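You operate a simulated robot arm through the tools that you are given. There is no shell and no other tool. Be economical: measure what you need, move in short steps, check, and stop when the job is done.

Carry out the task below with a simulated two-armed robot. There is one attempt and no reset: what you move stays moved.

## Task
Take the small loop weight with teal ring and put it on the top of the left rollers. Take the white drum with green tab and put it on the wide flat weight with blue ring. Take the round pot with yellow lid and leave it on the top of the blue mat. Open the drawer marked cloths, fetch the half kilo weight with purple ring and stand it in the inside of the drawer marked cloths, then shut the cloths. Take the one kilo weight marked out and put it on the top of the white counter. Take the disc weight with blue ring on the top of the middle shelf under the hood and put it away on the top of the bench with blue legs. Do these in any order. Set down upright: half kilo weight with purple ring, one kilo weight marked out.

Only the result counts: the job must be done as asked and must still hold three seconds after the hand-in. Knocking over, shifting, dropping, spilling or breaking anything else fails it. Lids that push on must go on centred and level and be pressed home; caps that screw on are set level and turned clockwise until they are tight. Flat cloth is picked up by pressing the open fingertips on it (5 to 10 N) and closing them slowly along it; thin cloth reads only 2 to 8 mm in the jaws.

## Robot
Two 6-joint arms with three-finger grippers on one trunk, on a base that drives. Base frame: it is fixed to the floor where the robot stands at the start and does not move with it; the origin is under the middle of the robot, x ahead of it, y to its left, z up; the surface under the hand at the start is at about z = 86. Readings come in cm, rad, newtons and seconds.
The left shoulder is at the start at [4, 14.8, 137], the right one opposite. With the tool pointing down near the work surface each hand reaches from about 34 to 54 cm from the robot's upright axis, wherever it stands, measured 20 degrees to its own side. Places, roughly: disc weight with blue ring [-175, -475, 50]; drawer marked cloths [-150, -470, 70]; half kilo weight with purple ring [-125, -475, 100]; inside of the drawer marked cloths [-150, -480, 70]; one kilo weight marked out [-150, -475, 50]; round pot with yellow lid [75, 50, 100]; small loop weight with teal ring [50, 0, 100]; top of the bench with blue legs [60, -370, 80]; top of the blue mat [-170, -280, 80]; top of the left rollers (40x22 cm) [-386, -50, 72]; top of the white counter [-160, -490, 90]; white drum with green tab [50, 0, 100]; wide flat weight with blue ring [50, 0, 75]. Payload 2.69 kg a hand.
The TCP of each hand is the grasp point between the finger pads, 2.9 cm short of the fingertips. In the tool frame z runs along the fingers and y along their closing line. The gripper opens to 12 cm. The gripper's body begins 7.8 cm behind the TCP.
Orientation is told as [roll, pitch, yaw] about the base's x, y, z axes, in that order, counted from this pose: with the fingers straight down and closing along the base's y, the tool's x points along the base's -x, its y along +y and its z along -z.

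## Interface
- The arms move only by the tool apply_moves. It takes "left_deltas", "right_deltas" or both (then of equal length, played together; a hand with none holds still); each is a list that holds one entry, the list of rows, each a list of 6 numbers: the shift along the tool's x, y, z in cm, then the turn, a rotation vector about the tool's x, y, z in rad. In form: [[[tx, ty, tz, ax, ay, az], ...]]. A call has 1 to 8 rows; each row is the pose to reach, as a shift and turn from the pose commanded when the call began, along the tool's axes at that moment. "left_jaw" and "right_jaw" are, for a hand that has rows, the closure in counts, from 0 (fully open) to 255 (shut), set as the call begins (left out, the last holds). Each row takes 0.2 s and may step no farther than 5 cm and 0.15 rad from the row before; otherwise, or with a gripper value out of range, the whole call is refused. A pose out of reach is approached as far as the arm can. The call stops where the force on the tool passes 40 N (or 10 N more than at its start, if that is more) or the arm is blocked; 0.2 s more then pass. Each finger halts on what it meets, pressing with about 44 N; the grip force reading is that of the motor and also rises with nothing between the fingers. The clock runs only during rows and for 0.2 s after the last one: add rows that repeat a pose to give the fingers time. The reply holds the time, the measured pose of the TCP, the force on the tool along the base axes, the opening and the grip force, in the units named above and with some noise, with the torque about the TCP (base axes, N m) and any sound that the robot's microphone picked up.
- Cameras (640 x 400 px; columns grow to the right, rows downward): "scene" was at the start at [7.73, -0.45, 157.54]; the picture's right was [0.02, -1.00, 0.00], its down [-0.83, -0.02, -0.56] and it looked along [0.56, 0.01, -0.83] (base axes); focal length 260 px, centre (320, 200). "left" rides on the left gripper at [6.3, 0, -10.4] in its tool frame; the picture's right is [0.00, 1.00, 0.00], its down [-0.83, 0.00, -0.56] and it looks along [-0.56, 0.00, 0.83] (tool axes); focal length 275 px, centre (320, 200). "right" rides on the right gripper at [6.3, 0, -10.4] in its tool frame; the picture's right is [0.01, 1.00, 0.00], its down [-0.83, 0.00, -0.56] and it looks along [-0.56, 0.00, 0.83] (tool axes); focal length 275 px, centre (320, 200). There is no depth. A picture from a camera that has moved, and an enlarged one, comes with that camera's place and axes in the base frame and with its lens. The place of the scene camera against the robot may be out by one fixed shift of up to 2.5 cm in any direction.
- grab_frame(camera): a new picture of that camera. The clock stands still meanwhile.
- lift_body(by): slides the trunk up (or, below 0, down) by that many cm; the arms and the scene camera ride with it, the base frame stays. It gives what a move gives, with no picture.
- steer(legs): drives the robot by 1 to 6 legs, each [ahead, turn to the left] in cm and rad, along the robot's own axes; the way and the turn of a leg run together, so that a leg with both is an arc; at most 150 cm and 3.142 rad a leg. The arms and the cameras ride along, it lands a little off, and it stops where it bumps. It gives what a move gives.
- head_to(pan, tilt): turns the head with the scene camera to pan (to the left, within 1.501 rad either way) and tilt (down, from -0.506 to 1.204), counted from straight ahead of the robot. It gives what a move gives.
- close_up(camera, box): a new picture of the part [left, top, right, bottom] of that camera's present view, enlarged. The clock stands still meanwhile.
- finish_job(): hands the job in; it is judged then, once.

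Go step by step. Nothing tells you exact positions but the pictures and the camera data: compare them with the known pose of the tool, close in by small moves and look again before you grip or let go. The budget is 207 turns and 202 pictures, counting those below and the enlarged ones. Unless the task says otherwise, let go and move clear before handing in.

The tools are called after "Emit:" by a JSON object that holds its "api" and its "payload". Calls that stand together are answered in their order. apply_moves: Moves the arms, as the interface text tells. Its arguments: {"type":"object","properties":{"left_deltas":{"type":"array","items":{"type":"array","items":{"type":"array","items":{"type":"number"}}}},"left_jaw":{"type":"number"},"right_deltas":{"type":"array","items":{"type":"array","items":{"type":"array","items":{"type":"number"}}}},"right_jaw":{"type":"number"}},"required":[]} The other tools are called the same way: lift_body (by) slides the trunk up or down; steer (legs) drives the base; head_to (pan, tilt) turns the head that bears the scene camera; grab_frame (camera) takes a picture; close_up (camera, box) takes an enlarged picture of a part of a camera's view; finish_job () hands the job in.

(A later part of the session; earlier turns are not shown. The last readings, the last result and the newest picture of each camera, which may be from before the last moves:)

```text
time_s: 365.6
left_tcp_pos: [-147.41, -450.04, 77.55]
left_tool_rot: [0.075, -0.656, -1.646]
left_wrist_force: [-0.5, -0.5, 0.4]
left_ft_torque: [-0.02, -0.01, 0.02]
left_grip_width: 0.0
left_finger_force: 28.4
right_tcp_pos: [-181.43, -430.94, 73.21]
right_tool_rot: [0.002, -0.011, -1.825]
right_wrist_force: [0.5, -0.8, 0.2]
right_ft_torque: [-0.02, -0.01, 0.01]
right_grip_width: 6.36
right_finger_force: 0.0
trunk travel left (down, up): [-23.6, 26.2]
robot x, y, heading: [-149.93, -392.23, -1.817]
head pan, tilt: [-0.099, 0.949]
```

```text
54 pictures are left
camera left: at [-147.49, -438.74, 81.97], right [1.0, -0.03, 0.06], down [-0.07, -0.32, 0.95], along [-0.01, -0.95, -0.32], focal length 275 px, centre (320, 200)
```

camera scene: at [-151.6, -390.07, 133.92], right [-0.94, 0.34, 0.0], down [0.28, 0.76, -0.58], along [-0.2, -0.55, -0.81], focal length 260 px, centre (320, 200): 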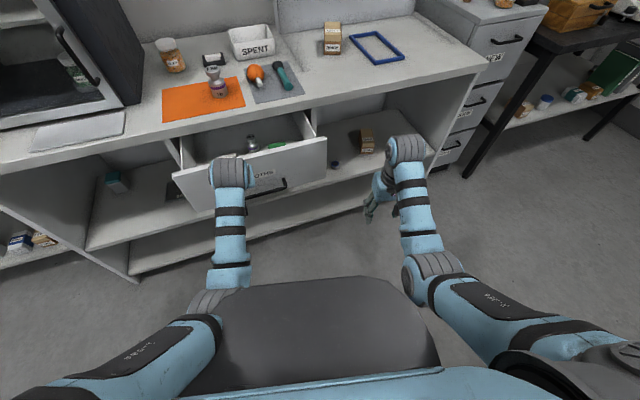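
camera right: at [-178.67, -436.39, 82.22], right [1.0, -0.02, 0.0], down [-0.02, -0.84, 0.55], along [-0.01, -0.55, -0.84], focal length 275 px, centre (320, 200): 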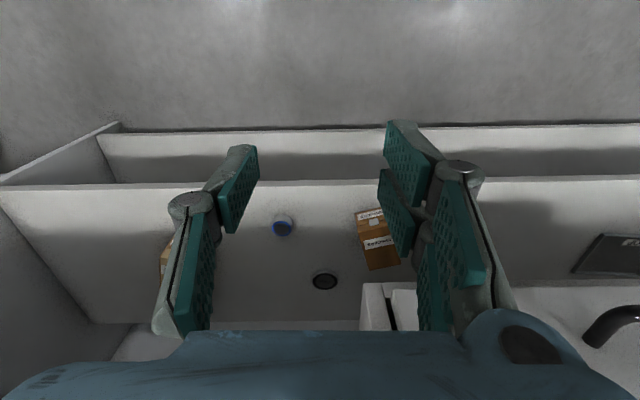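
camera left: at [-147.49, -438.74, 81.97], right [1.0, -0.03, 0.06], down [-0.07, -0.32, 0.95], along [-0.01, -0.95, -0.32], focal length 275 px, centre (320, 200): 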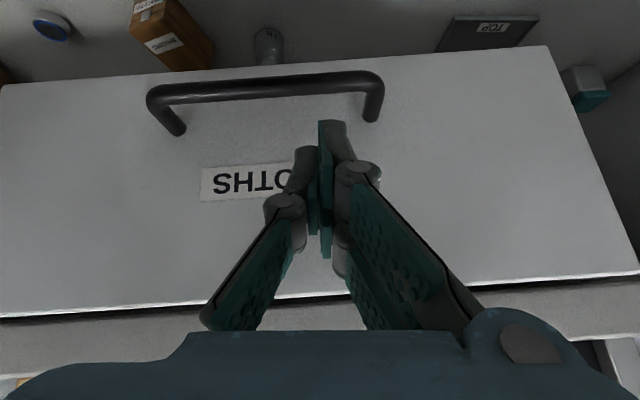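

Emit:
{"api": "steer", "payload": {"legs": [[7.5, 0]]}}

Emit:
{"api": "grab_frame", "payload": {"camera": "left"}}

```text
time_s: 366.7
left_tcp_pos: [-148.62, -455.04, 77.53]
left_tool_rot: [0.078, -0.637, -1.639]
left_wrist_force: [-1.9, 14.5, 4.9]
left_ft_torque: [-0.12, -0.06, -0.01]
left_grip_width: 0.0
left_finger_force: 28.6
right_tcp_pos: [-182.88, -436.44, 73.52]
right_tool_rot: [0.001, -0.015, -1.824]
right_wrist_force: [-0.4, 0.6, -0.2]
right_ft_torque: [0.02, 0.02, 0.02]
right_grip_width: 6.33
right_finger_force: 0.1
trunk travel left (down, up): [-23.6, 26.2]
robot x, y, heading: [-151.46, -397.86, -1.817]
head pan, tilt: [-0.099, 0.949]
stopped in leg 1: the force on the tool passed its limit at 212 N (the readings are from after the stop); the commanded pose is now the measured one
```

```text
53 pictures are left
camera left: at [-148.78, -443.82, 82.18], right [1.0, -0.02, 0.07], down [-0.07, -0.34, 0.94], along [0.0, -0.94, -0.34], focal length 275 px, centre (320, 200)
```

left: 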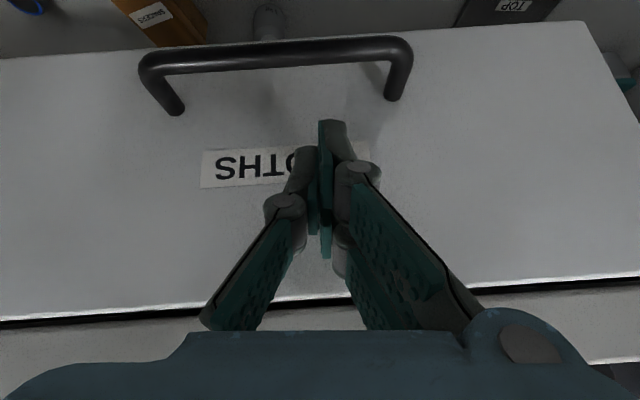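

The drawer is shut. Next the 1 kg "OUT" weight on the shelf under the drawer, near (-152.7,-463). Back off, lower the trunk and tilt the tool further forward.

Emit:
{"api": "steer", "payload": {"legs": [[-11, 0]]}}

Emit:
{"api": "lift_body", "payload": {"by": -20}}

Emit:
{"api": "apply_moves", "payload": {"left_deltas": [[[0, 0, 0, 0, -0.12, 0], [0, 0, 0, 0, -0.24, 0], [0, 0, 0, 0, -0.34, 0], [0, 0, 0, 0, -0.34, 0]]], "left_jaw": 70}}

Emit:
{"api": "grab_frame", "payload": {"camera": "left"}}

Emit:
{"api": "grab_frame", "payload": {"camera": "scene"}}

```text
time_s: 367.9
left_tcp_pos: [-145.95, -444.53, 77.33]
left_tool_rot: [0.078, -0.635, -1.64]
left_wrist_force: [0.6, 0.5, -0.2]
left_ft_torque: [-0.01, 0.01, 0.0]
left_grip_width: 0.01
left_finger_force: 28.8
right_tcp_pos: [-180.27, -425.92, 73.21]
right_tool_rot: [0.002, -0.01, -1.825]
right_wrist_force: [0.2, 0.7, 0.6]
right_ft_torque: [-0.01, 0.02, 0.0]
right_grip_width: 6.35
right_finger_force: 0.0
trunk travel left (down, up): [-23.6, 26.2]
robot x, y, heading: [-149.01, -387.34, -1.809]
head pan, tilt: [-0.099, 0.949]
```

```text
time_s: 370.0
left_tcp_pos: [-146.57, -446.43, 60.29]
left_tool_rot: [0.062, -0.695, -1.629]
left_wrist_force: [0.0, 0.3, 0.9]
left_ft_torque: [0.02, -0.01, -0.01]
left_grip_width: 0.0
left_finger_force: 28.7
right_tcp_pos: [-180.33, -425.97, 53.1]
right_tool_rot: [0.001, -0.01, -1.824]
right_wrist_force: [0.0, -1.2, -0.1]
right_ft_torque: [-0.02, 0.02, 0.01]
right_grip_width: 6.36
right_finger_force: 0.0
trunk travel left (down, up): [-3.6, 46.2]
robot x, y, heading: [-148.76, -387.17, -1.819]
head pan, tilt: [-0.099, 0.949]
```

```text
time_s: 370.6
left_tcp_pos: [-146.41, -450.11, 67.51]
left_tool_rot: [0.062, -1.004, -1.627]
left_wrist_force: [0.8, -0.6, 0.0]
left_ft_torque: [0.01, 0.02, 0.02]
left_grip_width: 8.64
left_finger_force: 0.1
right_tcp_pos: [-180.42, -425.91, 53.1]
right_tool_rot: [0.003, -0.01, -1.824]
right_wrist_force: [0.0, -0.7, 0.1]
right_ft_torque: [0.0, 0.01, 0.04]
right_grip_width: 6.34
right_finger_force: 0.1
trunk travel left (down, up): [-3.6, 46.2]
robot x, y, heading: [-148.61, -386.96, -1.815]
head pan, tilt: [-0.099, 0.949]
stopped in row 2 (left hand): the arm was blocked; the commanded pose is now the measured one
```

```text
52 pictures are left
camera left: at [-146.48, -438.1, 67.83], right [1.0, -0.01, 0.04], down [-0.04, 0.02, 1.0], along [-0.01, -1.0, 0.02], focal length 275 px, centre (320, 200)
```

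left: 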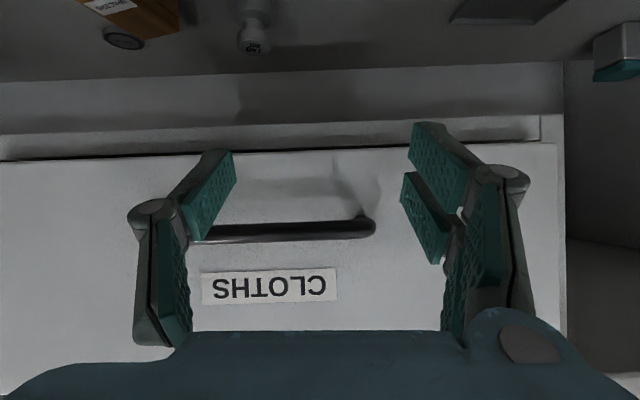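

```text
51 pictures are left
camera scene: at [-153.27, -396.67, 111.35], right [-0.94, 0.34, 0.0], down [0.28, 0.77, -0.58], along [-0.2, -0.55, -0.81], focal length 260 px, centre (320, 200)
```

scene: 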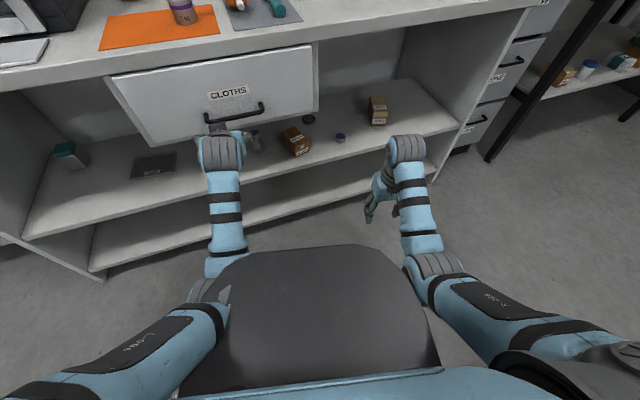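

Emit:
{"api": "steer", "payload": {"legs": [[-12, 0]]}}

Emit:
{"api": "apply_moves", "payload": {"left_deltas": [[[2.3, 0, 3.3, 0, 0, 0], [4.7, 0, 6.6, 0, 0, 0], [7, 0, 9.9, 0, 0, 0], [9.35, 0, 13.2, 0, 0, 0], [9.35, 0, 13.2, 0, 0, 0]]]}}

Emit:
{"api": "grab_frame", "payload": {"camera": "left"}}

```text
time_s: 371.8
left_tcp_pos: [-143.34, -438.53, 67.66]
left_tool_rot: [0.066, -1.002, -1.626]
left_wrist_force: [-0.1, -0.5, 0.9]
left_ft_torque: [0.0, -0.04, -0.02]
left_grip_width: 8.71
left_finger_force: 0.0
right_tcp_pos: [-177.16, -414.27, 53.17]
right_tool_rot: [0.003, -0.013, -1.823]
right_wrist_force: [0.4, -0.2, 0.3]
right_ft_torque: [-0.02, -0.01, 0.01]
right_grip_width: 6.36
right_finger_force: 0.1
trunk travel left (down, up): [-3.6, 46.2]
robot x, y, heading: [-146.16, -375.85, -1.814]
head pan, tilt: [-0.099, 0.949]
```

```text
time_s: 373.0
left_tcp_pos: [-142.82, -444.82, 52.53]
left_tool_rot: [0.064, -1.003, -1.626]
left_wrist_force: [1.1, 0.1, 0.0]
left_ft_torque: [-0.02, -0.02, -0.01]
left_grip_width: 8.7
left_finger_force: 0.0
right_tcp_pos: [-177.26, -414.24, 53.13]
right_tool_rot: [0.002, -0.012, -1.822]
right_wrist_force: [0.0, 0.3, 0.7]
right_ft_torque: [0.0, 0.01, 0.02]
right_grip_width: 6.34
right_finger_force: 0.1
trunk travel left (down, up): [-3.6, 46.2]
robot x, y, heading: [-146.15, -375.51, -1.819]
head pan, tilt: [-0.099, 0.949]
```

```text
50 pictures are left
camera left: at [-142.94, -432.6, 52.86], right [1.0, 0.0, 0.04], down [-0.04, 0.02, 1.0], along [0.0, -1.0, 0.02], focal length 275 px, centre (320, 200)
```

left: 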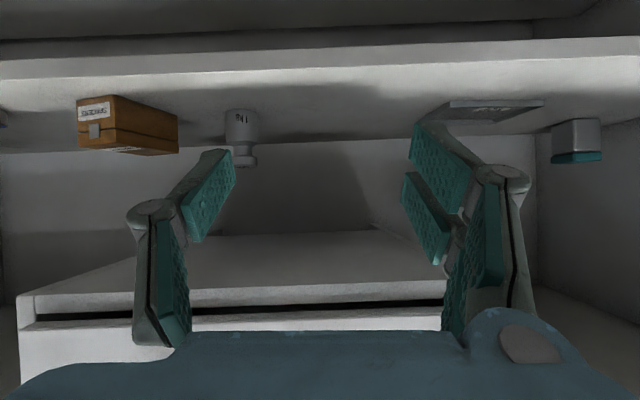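

The weight triangulates to about (-154.7,-474.7) on a shelf at z≈40. Lower the hand and approach in stages.

Emit:
{"api": "lift_body", "payload": {"by": -3}}

Emit:
{"api": "apply_moves", "payload": {"left_deltas": [[[3.2, 0, 0, 0, 0, 0], [6.5, 0, 0, 0, 0, 0], [6.5, 0, 0, 0, 0, 0]]]}}

Emit:
{"api": "steer", "payload": {"legs": [[0, -0.05], [16, 0]]}}

Emit:
{"api": "grab_frame", "payload": {"camera": "left"}}

```text
time_s: 373.8
left_tcp_pos: [-143.02, -444.61, 49.74]
left_tool_rot: [0.065, -1.0, -1.626]
left_wrist_force: [0.1, 0.2, -0.2]
left_ft_torque: [0.02, -0.03, 0.0]
left_grip_width: 8.68
left_finger_force: 0.1
right_tcp_pos: [-177.23, -414.31, 50.22]
right_tool_rot: [0.002, -0.009, -1.822]
right_wrist_force: [-0.2, -0.4, -0.3]
right_ft_torque: [-0.01, 0.01, 0.05]
right_grip_width: 6.35
right_finger_force: 0.1
trunk travel left (down, up): [-0.6, 49.2]
robot x, y, heading: [-146.05, -375.69, -1.818]
head pan, tilt: [-0.099, 0.949]
```

```text
time_s: 374.6
left_tcp_pos: [-142.65, -441.13, 44.2]
left_tool_rot: [0.063, -1.003, -1.626]
left_wrist_force: [-0.2, 0.0, 0.4]
left_ft_torque: [0.03, 0.0, 0.04]
left_grip_width: 8.68
left_finger_force: 0.0
right_tcp_pos: [-177.27, -414.19, 50.29]
right_tool_rot: [0.004, -0.01, -1.823]
right_wrist_force: [-0.1, 0.2, 0.3]
right_ft_torque: [0.0, -0.03, 0.02]
right_grip_width: 6.38
right_finger_force: 0.1
trunk travel left (down, up): [-0.6, 49.2]
robot x, y, heading: [-146.17, -375.46, -1.817]
head pan, tilt: [-0.099, 0.949]
```

```text
time_s: 376.4
left_tcp_pos: [-150.31, -456.46, 44.01]
left_tool_rot: [0.063, -1.002, -1.67]
left_wrist_force: [-0.5, -0.6, 0.6]
left_ft_torque: [-0.03, -0.02, 0.06]
left_grip_width: 8.7
left_finger_force: 0.1
right_tcp_pos: [-183.66, -428.14, 50.3]
right_tool_rot: [0.002, -0.012, -1.87]
right_wrist_force: [-0.4, -1.0, -0.5]
right_ft_torque: [0.01, -0.01, 0.03]
right_grip_width: 6.35
right_finger_force: 0.1
trunk travel left (down, up): [-0.6, 49.2]
robot x, y, heading: [-150.4, -390.63, -1.858]
head pan, tilt: [-0.099, 0.949]
```

```text
49 pictures are left
camera left: at [-149.82, -444.39, 44.48], right [1.0, -0.05, 0.04], down [-0.04, 0.02, 1.0], along [-0.05, -1.0, 0.02], focal length 275 px, centre (320, 200)
```

left: 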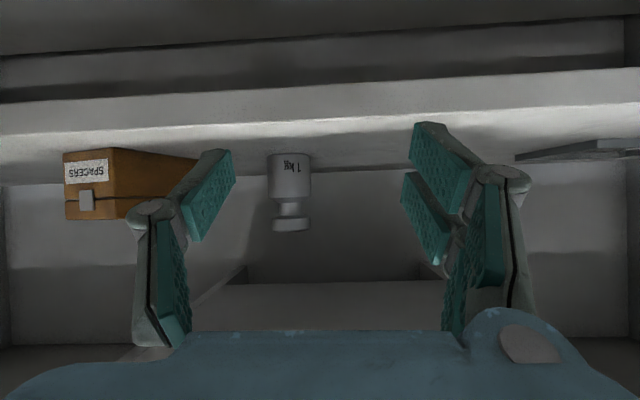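

Emit:
{"api": "steer", "payload": {"legs": [[0, 0.02], [12, 0]]}}

Emit:
{"api": "grab_frame", "payload": {"camera": "left"}}

```text
time_s: 378.0
left_tcp_pos: [-152.22, -467.96, 44.18]
left_tool_rot: [0.064, -1.001, -1.652]
left_wrist_force: [-0.2, 0.5, -0.3]
left_ft_torque: [0.02, -0.01, -0.01]
left_grip_width: 8.72
left_finger_force: 0.0
right_tcp_pos: [-186.03, -440.21, 50.29]
right_tool_rot: [0.002, -0.008, -1.849]
right_wrist_force: [-0.1, -0.3, -0.8]
right_ft_torque: [0.04, -0.02, -0.02]
right_grip_width: 6.36
right_finger_force: 0.0
trunk travel left (down, up): [-0.6, 49.2]
robot x, y, heading: [-153.37, -402.04, -1.847]
head pan, tilt: [-0.099, 0.949]
```

```text
48 pictures are left
camera left: at [-151.94, -455.85, 44.48], right [1.0, -0.03, 0.04], down [-0.04, 0.02, 1.0], along [-0.03, -1.0, 0.02], focal length 275 px, centre (320, 200)
```

left: 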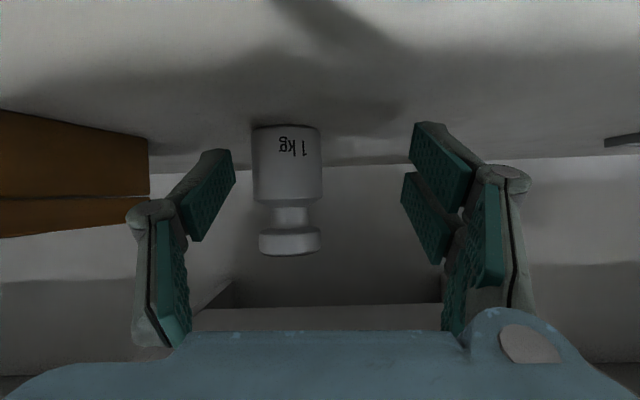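

Emit:
{"api": "steer", "payload": {"legs": [[7.6, 0]]}}

Emit:
{"api": "grab_frame", "payload": {"camera": "left"}}

```text
time_s: 379.0
left_tcp_pos: [-154.18, -475.3, 44.02]
left_tool_rot: [0.065, -1.0, -1.652]
left_wrist_force: [0.6, 0.3, -0.7]
left_ft_torque: [0.0, 0.0, 0.0]
left_grip_width: 8.73
left_finger_force: 0.1
right_tcp_pos: [-188.09, -447.59, 50.19]
right_tool_rot: [0.001, -0.01, -1.849]
right_wrist_force: [0.7, -1.0, -0.9]
right_ft_torque: [0.02, 0.02, 0.01]
right_grip_width: 6.35
right_finger_force: 0.0
trunk travel left (down, up): [-0.6, 49.2]
robot x, y, heading: [-155.49, -409.71, -1.841]
head pan, tilt: [-0.099, 0.949]
```

```text
47 pictures are left
camera left: at [-153.96, -463.19, 44.47], right [1.0, -0.03, 0.04], down [-0.04, 0.02, 1.0], along [-0.03, -1.0, 0.02], focal length 275 px, centre (320, 200)
```

left: 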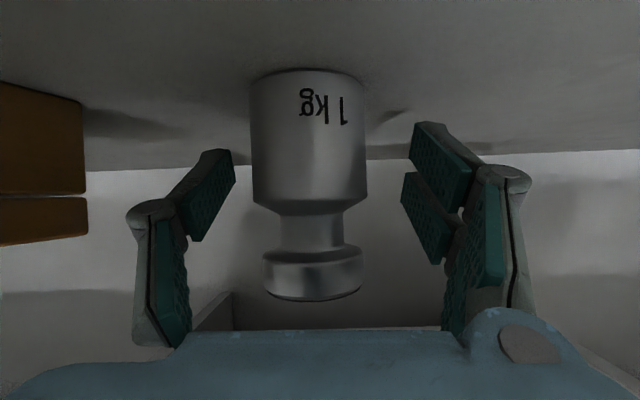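

Emit:
{"api": "apply_moves", "payload": {"left_deltas": [[[0, 0, 0, 0, 0, 0], [0, 0, 0, 0, 0, 0], [0, 0, 0, 0, 0, 0], [0, 0, 0, 0, 0, 0]]], "left_jaw": 255}}

Emit:
{"api": "lift_body", "payload": {"by": 2}}

Emit:
{"api": "grab_frame", "payload": {"camera": "left"}}

```text
time_s: 380.0
left_tcp_pos: [-154.29, -475.26, 44.24]
left_tool_rot: [0.062, -1.003, -1.652]
left_wrist_force: [-4.2, 1.8, 2.7]
left_ft_torque: [0.03, 0.43, -0.01]
left_grip_width: 4.57
left_finger_force: 44.7
right_tcp_pos: [-188.05, -447.53, 50.38]
right_tool_rot: [0.002, -0.01, -1.85]
right_wrist_force: [0.0, 0.2, 0.4]
right_ft_torque: [0.01, 0.02, 0.01]
right_grip_width: 6.33
right_finger_force: 0.0
trunk travel left (down, up): [-0.6, 49.2]
robot x, y, heading: [-155.25, -409.62, -1.844]
head pan, tilt: [-0.099, 0.949]
```

```text
time_s: 380.7
left_tcp_pos: [-154.15, -475.36, 45.75]
left_tool_rot: [0.065, -0.998, -1.653]
left_wrist_force: [0.2, 0.0, -9.9]
left_ft_torque: [-0.01, 0.01, -0.01]
left_grip_width: 4.59
left_finger_force: 43.7
right_tcp_pos: [-188.19, -447.7, 52.12]
right_tool_rot: [0.0, -0.009, -1.849]
right_wrist_force: [-0.8, 0.2, -0.8]
right_ft_torque: [-0.02, 0.03, 0.02]
right_grip_width: 6.36
right_finger_force: 0.0
trunk travel left (down, up): [-2.6, 47.2]
robot x, y, heading: [-155.7, -410.05, -1.843]
head pan, tilt: [-0.099, 0.949]
```

```text
46 pictures are left
camera left: at [-153.91, -463.19, 46.28], right [1.0, -0.03, 0.04], down [-0.04, 0.02, 1.0], along [-0.03, -1.0, 0.02], focal length 275 px, centre (320, 200)
```

left: 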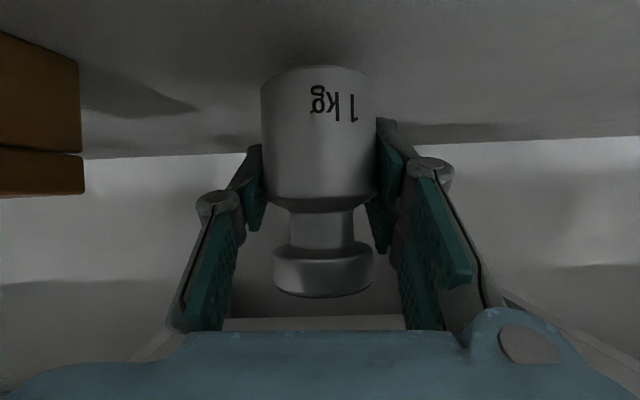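

1 kg weight held. Back out from under the drawer, raise, and bring it over a free spot on the counter near (-169,-463).

Emit:
{"api": "steer", "payload": {"legs": [[-32, 0]]}}

Emit:
{"api": "lift_body", "payload": {"by": 47.2}}

Emit:
{"api": "head_to", "payload": {"pan": -0.1, "tilt": 0.75}}

Emit:
{"api": "grab_frame", "payload": {"camera": "scene"}}

```text
time_s: 382.8
left_tcp_pos: [-145.65, -444.36, 46.06]
left_tool_rot: [0.063, -1.001, -1.651]
left_wrist_force: [0.2, -0.6, -9.7]
left_ft_torque: [-0.05, 0.02, 0.03]
left_grip_width: 4.56
left_finger_force: 44.0
right_tcp_pos: [-179.49, -416.62, 52.25]
right_tool_rot: [0.001, -0.009, -1.849]
right_wrist_force: [-0.5, 0.2, 0.1]
right_ft_torque: [-0.03, 0.01, 0.02]
right_grip_width: 6.35
right_finger_force: 0.0
trunk travel left (down, up): [-2.6, 47.2]
robot x, y, heading: [-147.37, -378.65, -1.845]
head pan, tilt: [-0.099, 0.949]
```

```text
refused: 47.2 is not a number from -40 to 40
```

```text
time_s: 383.6
left_tcp_pos: [-145.59, -444.29, 45.91]
left_tool_rot: [0.063, -0.999, -1.654]
left_wrist_force: [-0.7, 0.0, -9.4]
left_ft_torque: [-0.04, -0.02, 0.0]
left_grip_width: 4.57
left_finger_force: 43.4
right_tcp_pos: [-179.54, -416.58, 52.25]
right_tool_rot: [0.001, -0.009, -1.85]
right_wrist_force: [-0.4, 0.0, 0.5]
right_ft_torque: [-0.02, 0.02, -0.01]
right_grip_width: 6.36
right_finger_force: 0.0
trunk travel left (down, up): [-2.6, 47.2]
robot x, y, heading: [-146.53, -378.8, -1.839]
head pan, tilt: [-0.099, 0.75]
```

```text
45 pictures are left
camera scene: at [-152.14, -389.19, 112.09], right [-0.93, 0.36, 0.0], down [0.25, 0.64, -0.73], along [-0.26, -0.68, -0.68], focal length 260 px, centre (320, 200)
```

scene: 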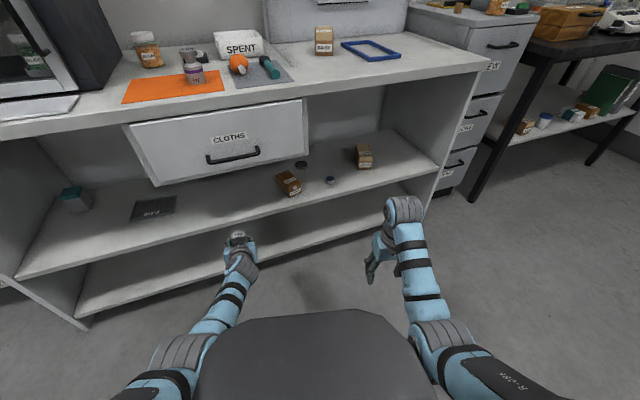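

Emit:
{"api": "lift_body", "payload": {"by": 38}}

Emit:
{"api": "lift_body", "payload": {"by": 9.2}}

Emit:
{"api": "steer", "payload": {"legs": [[0, -0.54], [27, 0]]}}

Emit:
{"api": "grab_frame", "payload": {"camera": "scene"}}

```text
time_s: 387.2
left_tcp_pos: [-145.63, -444.46, 84.04]
left_tool_rot: [0.063, -0.998, -1.655]
left_wrist_force: [-0.6, 0.2, -10.0]
left_ft_torque: [-0.05, -0.01, 0.0]
left_grip_width: 4.59
left_finger_force: 44.5
right_tcp_pos: [-179.56, -416.73, 90.19]
right_tool_rot: [0.001, -0.009, -1.849]
right_wrist_force: [-0.8, -0.6, 0.4]
right_ft_torque: [0.0, 0.0, -0.02]
right_grip_width: 6.36
right_finger_force: 0.0
trunk travel left (down, up): [-40.6, 9.2]
robot x, y, heading: [-146.96, -378.62, -1.844]
head pan, tilt: [-0.099, 0.75]
```

```text
time_s: 388.5
left_tcp_pos: [-145.69, -444.29, 93.14]
left_tool_rot: [0.065, -0.999, -1.652]
left_wrist_force: [0.7, 0.2, -9.6]
left_ft_torque: [-0.09, 0.03, 0.03]
left_grip_width: 4.58
left_finger_force: 44.3
right_tcp_pos: [-179.47, -416.73, 99.39]
right_tool_rot: [0.0, -0.008, -1.852]
right_wrist_force: [-0.1, 0.0, 0.5]
right_ft_torque: [0.02, 0.03, 0.0]
right_grip_width: 6.34
right_finger_force: 0.0
trunk travel left (down, up): [-49.7, 0.0]
robot x, y, heading: [-146.9, -378.69, -1.836]
head pan, tilt: [-0.099, 0.75]
```

```text
time_s: 391.9
left_tcp_pos: [-199.4, -454.01, 93.22]
left_tool_rot: [0.064, -1.003, -2.194]
left_wrist_force: [-0.1, -0.3, -9.4]
left_ft_torque: [-0.03, 0.01, 0.0]
left_grip_width: 4.57
left_finger_force: 44.1
right_tcp_pos: [-213.87, -412.78, 99.42]
right_tool_rot: [-0.001, -0.012, -2.393]
right_wrist_force: [0.4, 0.3, 0.2]
right_ft_torque: [-0.03, 0.03, -0.03]
right_grip_width: 6.36
right_finger_force: 0.0
trunk travel left (down, up): [-49.7, 0.0]
robot x, y, heading: [-166.94, -397.31, -2.39]
head pan, tilt: [-0.099, 0.75]
```

```text
44 pictures are left
camera scene: at [-176.05, -404.14, 159.28], right [-0.61, 0.79, 0.0], down [0.54, 0.42, -0.73], along [-0.58, -0.45, -0.68], focal length 260 px, centre (320, 200)
```

scene: 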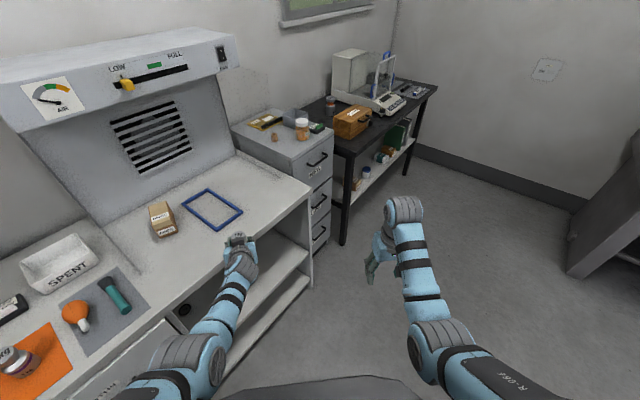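

Emit:
{"api": "steer", "payload": {"legs": [[0, 0.45]]}}

Emit:
{"api": "grab_frame", "payload": {"camera": "left"}}

Emit:
{"api": "grab_frame", "payload": {"camera": "scene"}}

```text
time_s: 393.6
left_tcp_pos: [-171.74, -462.66, 93.07]
left_tool_rot: [0.065, -0.999, -1.752]
left_wrist_force: [-0.2, 0.1, -8.8]
left_ft_torque: [-0.02, 0.06, -0.01]
left_grip_width: 4.56
left_finger_force: 44.5
right_tcp_pos: [-202.8, -431.84, 99.3]
right_tool_rot: [0.002, -0.009, -1.945]
right_wrist_force: [-0.4, 0.0, 0.5]
right_ft_torque: [0.0, 0.02, -0.03]
right_grip_width: 6.35
right_finger_force: 0.1
trunk travel left (down, up): [-49.7, 0.0]
robot x, y, heading: [-166.74, -396.97, -1.939]
head pan, tilt: [-0.099, 0.75]
```

```text
43 pictures are left
camera left: at [-170.3, -450.66, 93.45], right [0.99, -0.13, 0.04], down [-0.04, 0.02, 1.0], along [-0.13, -0.99, 0.02], focal length 275 px, centre (320, 200)
```

left: 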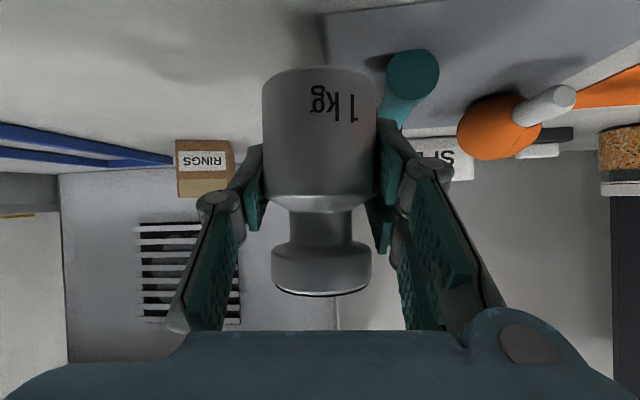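

```text
42 pictures are left
camera scene: at [-172.88, -407.3, 159.24], right [-0.89, 0.45, 0.0], down [0.31, 0.61, -0.73], along [-0.33, -0.65, -0.68], focal length 260 px, centre (320, 200)
```

scene: 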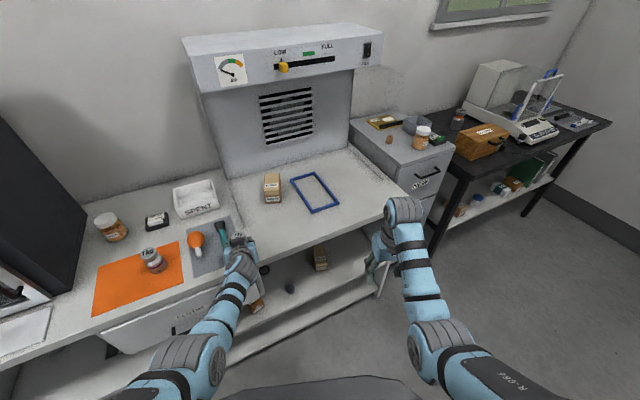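

Emit:
{"api": "steer", "payload": {"legs": [[0, -0.06]]}}

Emit:
{"api": "lift_body", "payload": {"by": -1.5}}

Emit:
{"api": "lift_body", "payload": {"by": -1}}

Emit:
{"api": "grab_frame", "payload": {"camera": "left"}}

```text
time_s: 394.5
left_tcp_pos: [-175.4, -462.32, 92.98]
left_tool_rot: [0.059, -0.998, -1.805]
left_wrist_force: [-0.1, -0.6, -9.4]
left_ft_torque: [-0.04, 0.03, -0.01]
left_grip_width: 4.56
left_finger_force: 44.1
right_tcp_pos: [-204.52, -429.66, 99.36]
right_tool_rot: [-0.002, -0.009, -2.006]
right_wrist_force: [0.5, 0.5, 0.6]
right_ft_torque: [0.0, 0.03, 0.0]
right_grip_width: 6.35
right_finger_force: 0.0
trunk travel left (down, up): [-49.7, 0.0]
robot x, y, heading: [-167.24, -397.33, -1.999]
head pan, tilt: [-0.099, 0.75]
```

```text
time_s: 395.1
left_tcp_pos: [-175.5, -462.35, 91.46]
left_tool_rot: [0.064, -0.996, -1.806]
left_wrist_force: [-0.3, -0.1, -9.6]
left_ft_torque: [0.02, 0.01, -0.01]
left_grip_width: 4.56
left_finger_force: 43.8
right_tcp_pos: [-204.63, -429.72, 97.84]
right_tool_rot: [0.0, -0.01, -2.006]
right_wrist_force: [-0.3, -0.3, 0.4]
right_ft_torque: [-0.02, 0.01, 0.0]
right_grip_width: 6.37
right_finger_force: 0.1
trunk travel left (down, up): [-48.2, 1.5]
robot x, y, heading: [-167.05, -397.37, -1.995]
head pan, tilt: [-0.099, 0.75]
```

```text
time_s: 395.7
left_tcp_pos: [-175.52, -462.31, 90.46]
left_tool_rot: [0.062, -0.994, -1.806]
left_wrist_force: [-0.3, 0.0, -10.6]
left_ft_torque: [0.0, 0.05, 0.01]
left_grip_width: 4.57
left_finger_force: 43.8
right_tcp_pos: [-204.7, -429.76, 96.97]
right_tool_rot: [0.0, -0.009, -2.006]
right_wrist_force: [0.2, -0.5, -0.5]
right_ft_torque: [0.03, -0.03, 0.01]
right_grip_width: 6.35
right_finger_force: 0.0
trunk travel left (down, up): [-47.2, 2.5]
robot x, y, heading: [-166.74, -397.29, -1.998]
head pan, tilt: [-0.099, 0.75]
```

```text
41 pictures are left
camera left: at [-173.38, -450.4, 90.95], right [0.98, -0.19, 0.04], down [-0.03, 0.02, 1.0], along [-0.19, -0.98, 0.02], focal length 275 px, centre (320, 200)
```

left: 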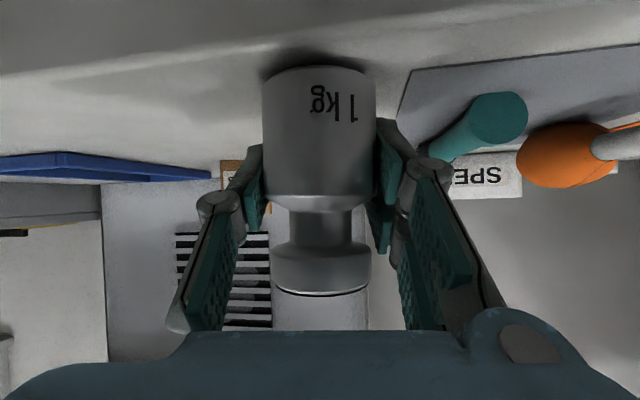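

Clear white counter beneath. Continue down in small steps to contact.

Emit:
{"api": "lift_body", "payload": {"by": -0.7}}

Emit:
{"api": "lift_body", "payload": {"by": -0.5}}

```text
time_s: 396.2
left_tcp_pos: [-175.43, -462.19, 90.24]
left_tool_rot: [0.062, -1.004, -1.807]
left_wrist_force: [1.4, -3.7, 6.8]
left_ft_torque: [0.0, 0.34, 0.07]
left_grip_width: 4.57
left_finger_force: 44.1
right_tcp_pos: [-204.64, -429.5, 96.21]
right_tool_rot: [0.0, -0.012, -2.004]
right_wrist_force: [-1.1, -0.2, -0.8]
right_ft_torque: [0.02, 0.02, -0.02]
right_grip_width: 6.35
right_finger_force: 0.0
trunk travel left (down, up): [-46.5, 3.2]
robot x, y, heading: [-166.83, -397.04, -1.998]
head pan, tilt: [-0.099, 0.75]
```

```text
time_s: 396.8
left_tcp_pos: [-175.4, -462.17, 89.99]
left_tool_rot: [0.06, -1.011, -1.806]
left_wrist_force: [3.4, -11.4, 34.8]
left_ft_torque: [0.22, 0.6, -0.06]
left_grip_width: 4.61
left_finger_force: 44.1
right_tcp_pos: [-204.54, -429.31, 95.97]
right_tool_rot: [0.001, -0.014, -2.005]
right_wrist_force: [-0.7, 0.3, -0.6]
right_ft_torque: [0.03, 0.02, -0.02]
right_grip_width: 6.36
right_finger_force: 0.1
trunk travel left (down, up): [-46.0, 3.7]
robot x, y, heading: [-166.76, -397.16, -1.997]
head pan, tilt: [-0.099, 0.75]
```

Emit:
{"api": "lift_body", "payload": {"by": 0.5}}

Emit:
{"api": "apply_moves", "payload": {"left_deltas": [[[0, 0, 0, 0, 0, 0], [0, 0, 0, 0, 0, 0], [0, 0, 0, 0, 0, 0]]], "left_jaw": 75}}

Emit:
{"api": "grab_frame", "payload": {"camera": "left"}}

```text
time_s: 397.3
left_tcp_pos: [-175.41, -461.98, 89.99]
left_tool_rot: [0.065, -0.998, -1.81]
left_wrist_force: [1.1, -7.8, 16.0]
left_ft_torque: [-0.63, 0.49, 0.18]
left_grip_width: 4.57
left_finger_force: 44.0
right_tcp_pos: [-204.61, -429.37, 96.36]
right_tool_rot: [0.0, -0.013, -2.005]
right_wrist_force: [-0.8, -0.2, 0.3]
right_ft_torque: [0.02, 0.04, -0.01]
right_grip_width: 6.35
right_finger_force: 0.0
trunk travel left (down, up): [-46.5, 3.2]
robot x, y, heading: [-166.6, -397.06, -1.996]
head pan, tilt: [-0.099, 0.75]
```

```text
time_s: 398.1
left_tcp_pos: [-175.48, -462.07, 89.97]
left_tool_rot: [0.063, -1.0, -1.807]
left_wrist_force: [-0.3, -0.8, -0.2]
left_ft_torque: [0.03, -0.02, -0.02]
left_grip_width: 8.48
left_finger_force: 0.0
right_tcp_pos: [-204.75, -429.52, 96.48]
right_tool_rot: [-0.001, -0.011, -2.004]
right_wrist_force: [-0.6, 1.1, -0.7]
right_ft_torque: [0.02, -0.02, 0.0]
right_grip_width: 6.36
right_finger_force: 0.0
trunk travel left (down, up): [-46.5, 3.2]
robot x, y, heading: [-166.51, -397.15, -1.999]
head pan, tilt: [-0.099, 0.75]
```

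```text
40 pictures are left
camera left: at [-173.33, -450.2, 90.39], right [0.98, -0.19, 0.04], down [-0.03, 0.02, 1.0], along [-0.19, -0.98, 0.02], focal length 275 px, centre (320, 200)
```

left: 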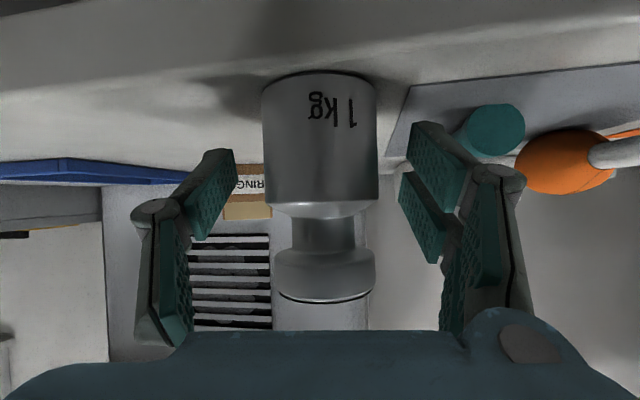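

Emit:
{"api": "steer", "payload": {"legs": [[-16, 0]]}}

Emit:
{"api": "grab_frame", "payload": {"camera": "left"}}

Emit:
{"api": "grab_frame", "payload": {"camera": "scene"}}

```text
time_s: 399.5
left_tcp_pos: [-168.69, -447.61, 89.88]
left_tool_rot: [0.065, -0.997, -1.808]
left_wrist_force: [0.7, -0.1, -0.1]
left_ft_torque: [-0.03, -0.02, -0.01]
left_grip_width: 8.49
left_finger_force: 0.1
right_tcp_pos: [-198.03, -415.1, 96.15]
right_tool_rot: [0.002, -0.01, -2.003]
right_wrist_force: [-0.2, -0.7, -1.3]
right_ft_torque: [0.01, 0.05, 0.0]
right_grip_width: 6.36
right_finger_force: 0.0
trunk travel left (down, up): [-46.5, 3.2]
robot x, y, heading: [-159.88, -382.5, -1.995]
head pan, tilt: [-0.099, 0.75]
```

```text
39 pictures are left
camera left: at [-166.69, -435.66, 90.26], right [0.98, -0.18, 0.04], down [-0.04, 0.02, 1.0], along [-0.19, -0.98, 0.02], focal length 275 px, centre (320, 200)
```

left: 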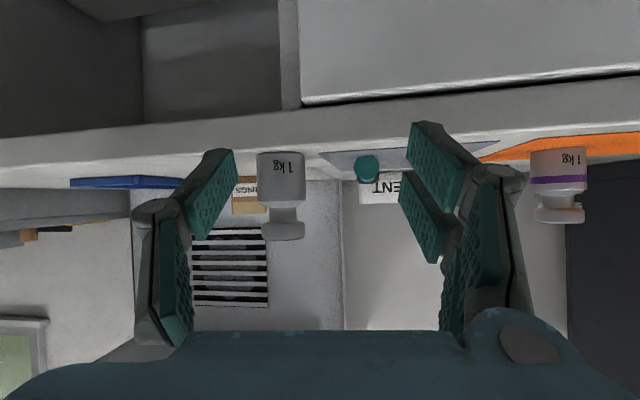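

```text
38 pictures are left
camera scene: at [-166.69, -392.42, 156.14], right [-0.86, 0.5, 0.0], down [0.34, 0.59, -0.73], along [-0.37, -0.63, -0.68], focal length 260 px, centre (320, 200)
```

scene: 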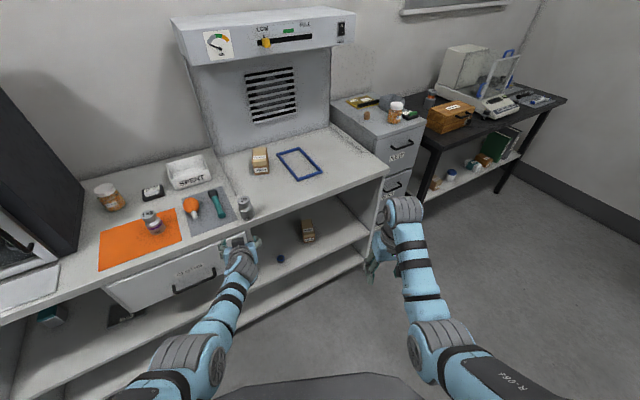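

1 kg done. Now the disc weight at about (-187,-469) on the shelf: lower the trunk and approach with the same tilt.

Emit:
{"api": "lift_body", "payload": {"by": -39}}

Emit:
{"api": "lift_body", "payload": {"by": -7.4}}

Emit:
{"api": "steer", "payload": {"legs": [[0, -0.1], [8, 0]]}}

Emit:
{"api": "grab_frame", "payload": {"camera": "left"}}

```text
time_s: 403.3
left_tcp_pos: [-168.85, -447.38, 50.87]
left_tool_rot: [0.063, -1.0, -1.808]
left_wrist_force: [-0.1, -0.8, -0.4]
left_ft_torque: [-0.01, -0.02, -0.03]
left_grip_width: 8.47
left_finger_force: 0.0
right_tcp_pos: [-197.95, -414.86, 57.21]
right_tool_rot: [0.0, -0.01, -2.006]
right_wrist_force: [0.5, -0.1, 0.0]
right_ft_torque: [0.03, 0.01, -0.02]
right_grip_width: 6.33
right_finger_force: 0.0
trunk travel left (down, up): [-7.5, 42.2]
robot x, y, heading: [-160.18, -382.3, -1.998]
head pan, tilt: [-0.099, 0.75]
```

```text
time_s: 404.4
left_tcp_pos: [-168.74, -447.28, 43.62]
left_tool_rot: [0.064, -0.999, -1.806]
left_wrist_force: [0.0, -0.4, -0.5]
left_ft_torque: [0.01, 0.0, 0.02]
left_grip_width: 8.48
left_finger_force: 0.1
right_tcp_pos: [-197.94, -414.71, 49.92]
right_tool_rot: [0.002, -0.012, -2.005]
right_wrist_force: [0.4, -0.7, 0.1]
right_ft_torque: [0.02, 0.02, -0.01]
right_grip_width: 6.34
right_finger_force: 0.0
trunk travel left (down, up): [-0.1, 49.6]
robot x, y, heading: [-160.0, -382.25, -1.999]
head pan, tilt: [-0.099, 0.75]
```

```text
time_s: 406.0
left_tcp_pos: [-179.22, -452.91, 43.57]
left_tool_rot: [0.063, -0.999, -1.909]
left_wrist_force: [-0.3, -0.2, 0.6]
left_ft_torque: [-0.03, 0.0, 0.02]
left_grip_width: 8.49
left_finger_force: 0.0
right_tcp_pos: [-204.94, -417.64, 49.9]
right_tool_rot: [0.0, -0.01, -2.106]
right_wrist_force: [-1.0, -0.3, 0.6]
right_ft_torque: [0.01, 0.04, -0.02]
right_grip_width: 6.32
right_finger_force: 0.1
trunk travel left (down, up): [-0.1, 49.6]
robot x, y, heading: [-163.93, -388.96, -2.097]
head pan, tilt: [-0.099, 0.75]
```

```text
37 pictures are left
camera left: at [-175.91, -441.39, 44.0], right [0.96, -0.28, 0.04], down [-0.03, 0.03, 1.0], along [-0.28, -0.96, 0.02], focal length 275 px, centre (320, 200)
```

left: 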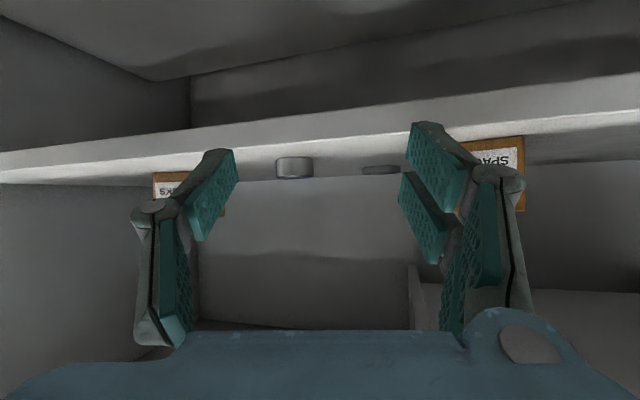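

Emit:
{"api": "apply_moves", "payload": {"left_deltas": [[[0.84, 0, 0.54, 0, 0, 0], [0.84, 0, 0.54, 0, 0, 0]]]}}

Emit:
{"api": "steer", "payload": {"legs": [[0, 0.03], [13, 0]]}}

Emit:
{"api": "grab_frame", "payload": {"camera": "left"}}

```text
time_s: 406.6
left_tcp_pos: [-179.25, -453.02, 42.74]
left_tool_rot: [0.062, -0.998, -1.909]
left_wrist_force: [0.0, 0.2, -0.6]
left_ft_torque: [0.0, 0.0, -0.01]
left_grip_width: 8.5
left_finger_force: 0.0
right_tcp_pos: [-205.0, -417.63, 49.99]
right_tool_rot: [-0.001, -0.01, -2.107]
right_wrist_force: [0.5, -0.6, -0.7]
right_ft_torque: [0.0, 0.01, 0.01]
right_grip_width: 6.36
right_finger_force: 0.0
trunk travel left (down, up): [-0.1, 49.6]
robot x, y, heading: [-163.69, -389.43, -2.1]
head pan, tilt: [-0.099, 0.75]
```

```text
time_s: 408.0
left_tcp_pos: [-180.29, -458.95, 42.22]
left_tool_rot: [0.064, -0.99, -1.873]
left_wrist_force: [0.2, 2.2, 0.3]
left_ft_torque: [0.07, -0.02, 0.04]
left_grip_width: 8.87
left_finger_force: 0.7
right_tcp_pos: [-207.32, -424.87, 49.77]
right_tool_rot: [0.0, -0.013, -2.075]
right_wrist_force: [0.0, -0.8, -0.1]
right_ft_torque: [0.03, 0.0, -0.03]
right_grip_width: 6.37
right_finger_force: 0.0
trunk travel left (down, up): [-0.1, 49.6]
robot x, y, heading: [-166.86, -394.99, -2.067]
head pan, tilt: [-0.099, 0.75]
stopped in leg 2: the force on the tool passed its limit at 90 N (the readings are from after the stop); the commanded pose is now the measured one
```

```text
36 pictures are left
camera left: at [-177.36, -447.26, 42.73], right [0.97, -0.25, 0.04], down [-0.04, 0.02, 1.0], along [-0.25, -0.97, 0.01], focal length 275 px, centre (320, 200)
```

left: 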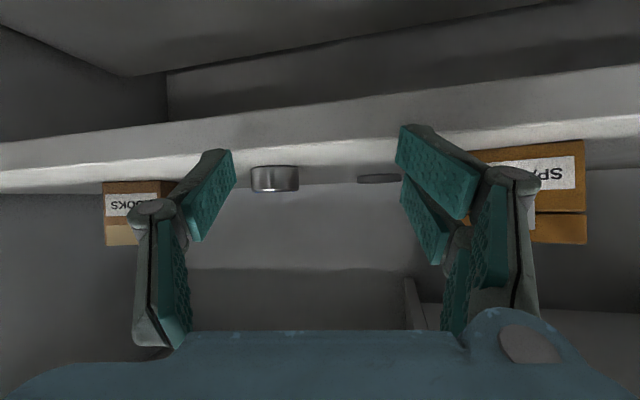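

Emit:
{"api": "steer", "payload": {"legs": [[-4, 0]]}}

Emit:
{"api": "apply_moves", "payload": {"left_deltas": [[[-0.9, 0, -0.6, 0, 0, -0.048], [-0.9, 0, -0.6, 0, 0, -0.048], [-0.9, 0, -0.6, 0, 0, -0.048]]], "left_jaw": 110}}

Emit:
{"api": "grab_frame", "payload": {"camera": "left"}}

```text
time_s: 408.9
left_tcp_pos: [-178.31, -455.41, 42.33]
left_tool_rot: [0.064, -0.992, -1.874]
left_wrist_force: [0.7, 0.3, 0.3]
left_ft_torque: [0.01, -0.01, 0.0]
left_grip_width: 8.45
left_finger_force: 0.1
right_tcp_pos: [-205.32, -421.25, 49.94]
right_tool_rot: [0.0, -0.011, -2.077]
right_wrist_force: [-0.8, 0.7, 0.3]
right_ft_torque: [-0.04, 0.01, -0.02]
right_grip_width: 6.32
right_finger_force: 0.0
trunk travel left (down, up): [-0.1, 49.6]
robot x, y, heading: [-165.15, -391.67, -2.07]
head pan, tilt: [-0.099, 0.75]
```

```text
time_s: 409.7
left_tcp_pos: [-178.32, -455.35, 43.43]
left_tool_rot: [-0.01, -0.992, -1.785]
left_wrist_force: [-0.1, -0.3, 0.4]
left_ft_torque: [0.03, 0.0, 0.02]
left_grip_width: 6.8
left_finger_force: 0.0
right_tcp_pos: [-205.34, -421.21, 49.98]
right_tool_rot: [0.0, -0.011, -2.075]
right_wrist_force: [0.4, 0.0, 0.1]
right_ft_torque: [0.03, 0.0, -0.01]
right_grip_width: 6.34
right_finger_force: 0.0
trunk travel left (down, up): [-0.1, 49.6]
robot x, y, heading: [-165.22, -391.63, -2.067]
head pan, tilt: [-0.099, 0.75]
```

```text
35 pictures are left
camera left: at [-175.72, -443.56, 43.88], right [0.97, -0.22, 0.0], down [0.0, 0.01, 1.0], along [-0.22, -0.97, 0.01], focal length 275 px, centre (320, 200)
```

left: 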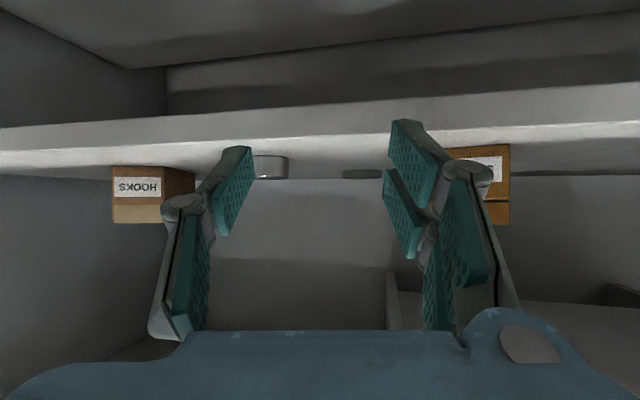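

Emit:
{"api": "steer", "payload": {"legs": [[0, -0.018], [8, 0]]}}

Emit:
{"api": "grab_frame", "payload": {"camera": "left"}}

```text
time_s: 411.1
left_tcp_pos: [-183.38, -462.06, 43.24]
left_tool_rot: [-0.008, -0.991, -1.804]
left_wrist_force: [-0.7, -1.2, 0.1]
left_ft_torque: [-0.02, 0.0, 0.0]
left_grip_width: 6.82
left_finger_force: 0.1
right_tcp_pos: [-209.87, -427.66, 49.91]
right_tool_rot: [-0.001, -0.011, -2.095]
right_wrist_force: [0.4, 0.3, 0.2]
right_ft_torque: [0.01, -0.04, 0.0]
right_grip_width: 6.36
right_finger_force: 0.0
trunk travel left (down, up): [-0.1, 49.6]
robot x, y, heading: [-169.49, -398.42, -2.089]
head pan, tilt: [-0.099, 0.75]
```

```text
34 pictures are left
camera left: at [-180.62, -450.39, 43.81], right [0.97, -0.24, 0.0], down [0.0, 0.01, 1.0], along [-0.24, -0.97, 0.01], focal length 275 px, centre (320, 200)
```

left: 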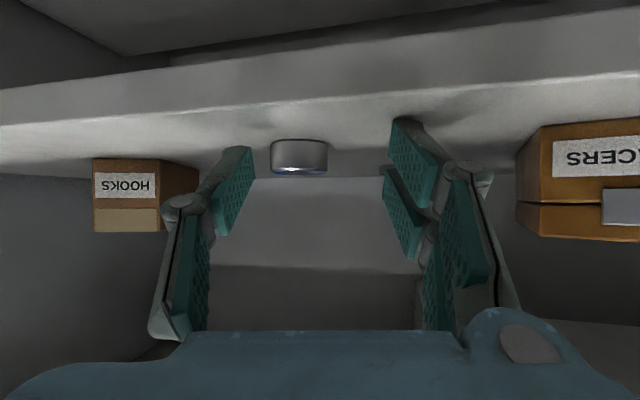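

Emit:
{"api": "steer", "payload": {"legs": [[8, 0.006]]}}

Emit:
{"api": "grab_frame", "payload": {"camera": "left"}}

```text
time_s: 412.2
left_tcp_pos: [-186.77, -469.17, 43.26]
left_tool_rot: [-0.008, -0.99, -1.793]
left_wrist_force: [0.1, 0.8, -0.5]
left_ft_torque: [0.0, -0.04, -0.03]
left_grip_width: 6.85
left_finger_force: 0.3
right_tcp_pos: [-213.5, -434.83, 49.88]
right_tool_rot: [0.001, -0.01, -2.086]
right_wrist_force: [0.0, 0.5, -0.6]
right_ft_torque: [0.03, -0.01, -0.01]
right_grip_width: 6.35
right_finger_force: 0.2
trunk travel left (down, up): [-0.1, 49.6]
robot x, y, heading: [-172.8, -405.4, -2.08]
head pan, tilt: [-0.099, 0.75]
```

```text
33 pictures are left
camera left: at [-184.1, -457.43, 43.8], right [0.97, -0.23, 0.0], down [0.0, 0.01, 1.0], along [-0.23, -0.97, 0.01], focal length 275 px, centre (320, 200)
```

left: 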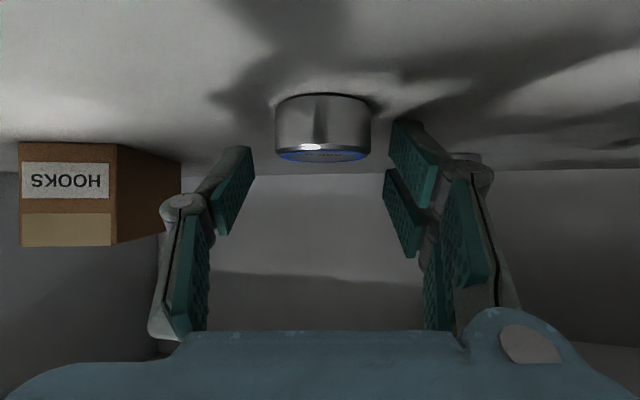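

Emit:
{"api": "apply_moves", "payload": {"left_deltas": [[[0.4, 0, 0.25, 0, 0, 0], [0.8, 0, 0.5, 0, 0, 0], [0.8, 0, 0.5, 0, 0, 0]]]}}

Emit:
{"api": "apply_moves", "payload": {"left_deltas": [[[0, 0, 0, 0, 0, 0], [0, 0, 0, 0, 0, 0], [0, 0, 0, 0, 0, 0]]], "left_jaw": 255}}

Emit:
{"api": "grab_frame", "payload": {"camera": "left"}}

```text
time_s: 413.0
left_tcp_pos: [-187.01, -469.18, 43.19]
left_tool_rot: [-0.007, -1.004, -1.798]
left_wrist_force: [-1.9, -4.6, 37.1]
left_ft_torque: [-0.86, -1.31, 0.0]
left_grip_width: 7.19
left_finger_force: 2.5
right_tcp_pos: [-213.53, -434.66, 50.18]
right_tool_rot: [0.002, -0.016, -2.087]
right_wrist_force: [-0.2, 0.2, -0.4]
right_ft_torque: [0.0, 0.0, 0.02]
right_grip_width: 6.35
right_finger_force: 0.0
trunk travel left (down, up): [-0.1, 49.6]
robot x, y, heading: [-173.32, -405.61, -2.076]
head pan, tilt: [-0.099, 0.75]
```

```text
time_s: 413.3
left_tcp_pos: [-186.38, -469.65, 43.32]
left_tool_rot: [0.003, -1.008, -1.798]
left_wrist_force: [11.7, 0.6, 28.1]
left_ft_torque: [-0.29, -0.29, 0.11]
left_grip_width: 3.34
left_finger_force: 21.9
right_tcp_pos: [-213.45, -434.72, 50.07]
right_tool_rot: [0.0, -0.016, -2.085]
right_wrist_force: [-0.6, 0.3, 0.2]
right_ft_torque: [-0.02, -0.01, 0.04]
right_grip_width: 6.34
right_finger_force: 0.1
trunk travel left (down, up): [-0.1, 49.6]
robot x, y, heading: [-172.78, -405.6, -2.072]
head pan, tilt: [-0.099, 0.75]
stopped in row 1 (left hand): the force on the tool passed its limit at 50 N (the readings are from after the stop); the commanded pose is now the measured one
```

```text
32 pictures are left
camera left: at [-183.72, -457.85, 43.66], right [0.97, -0.23, 0.01], down [0.0, 0.03, 1.0], along [-0.23, -0.97, 0.03], focal length 275 px, centre (320, 200)
```

left: 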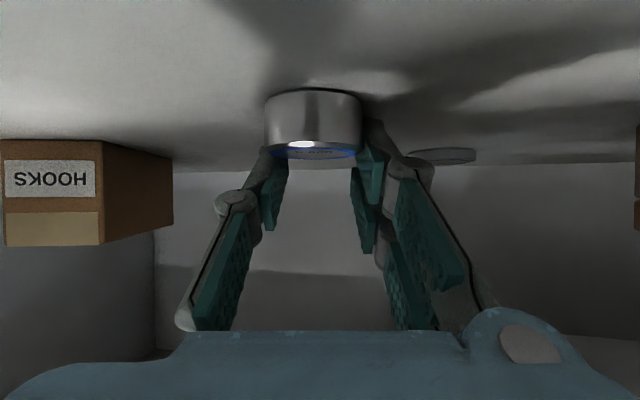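

Emit:
{"api": "apply_moves", "payload": {"left_deltas": [[[-0.2, 0, -0.1, 0, 0, 0], [-0.4, 0, -0.25, 0, 0, 0], [-0.4, 0, -0.25, 0, 0, 0]]], "left_jaw": 110}}

Emit:
{"api": "grab_frame", "payload": {"camera": "left"}}

```text
time_s: 414.1
left_tcp_pos: [-186.46, -469.38, 43.1]
left_tool_rot: [0.002, -0.992, -1.8]
left_wrist_force: [-0.6, -0.5, 3.2]
left_ft_torque: [-0.05, -0.07, -0.02]
left_grip_width: 7.17
left_finger_force: 0.1
right_tcp_pos: [-213.39, -434.77, 49.84]
right_tool_rot: [0.0, -0.014, -2.083]
right_wrist_force: [-0.6, 0.0, -0.1]
right_ft_torque: [-0.01, -0.03, 0.02]
right_grip_width: 6.36
right_finger_force: 0.1
trunk travel left (down, up): [-0.1, 49.6]
robot x, y, heading: [-173.12, -405.43, -2.073]
head pan, tilt: [-0.099, 0.75]
```

```text
31 pictures are left
camera left: at [-183.81, -457.54, 43.5], right [0.97, -0.23, 0.01], down [0.0, 0.01, 1.0], along [-0.23, -0.97, 0.01], focal length 275 px, centre (320, 200)
```

left: 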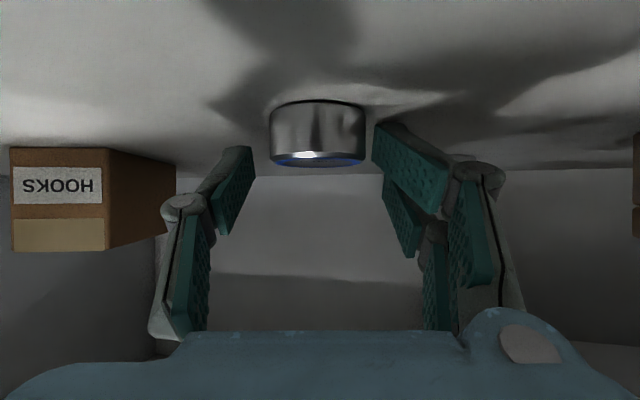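

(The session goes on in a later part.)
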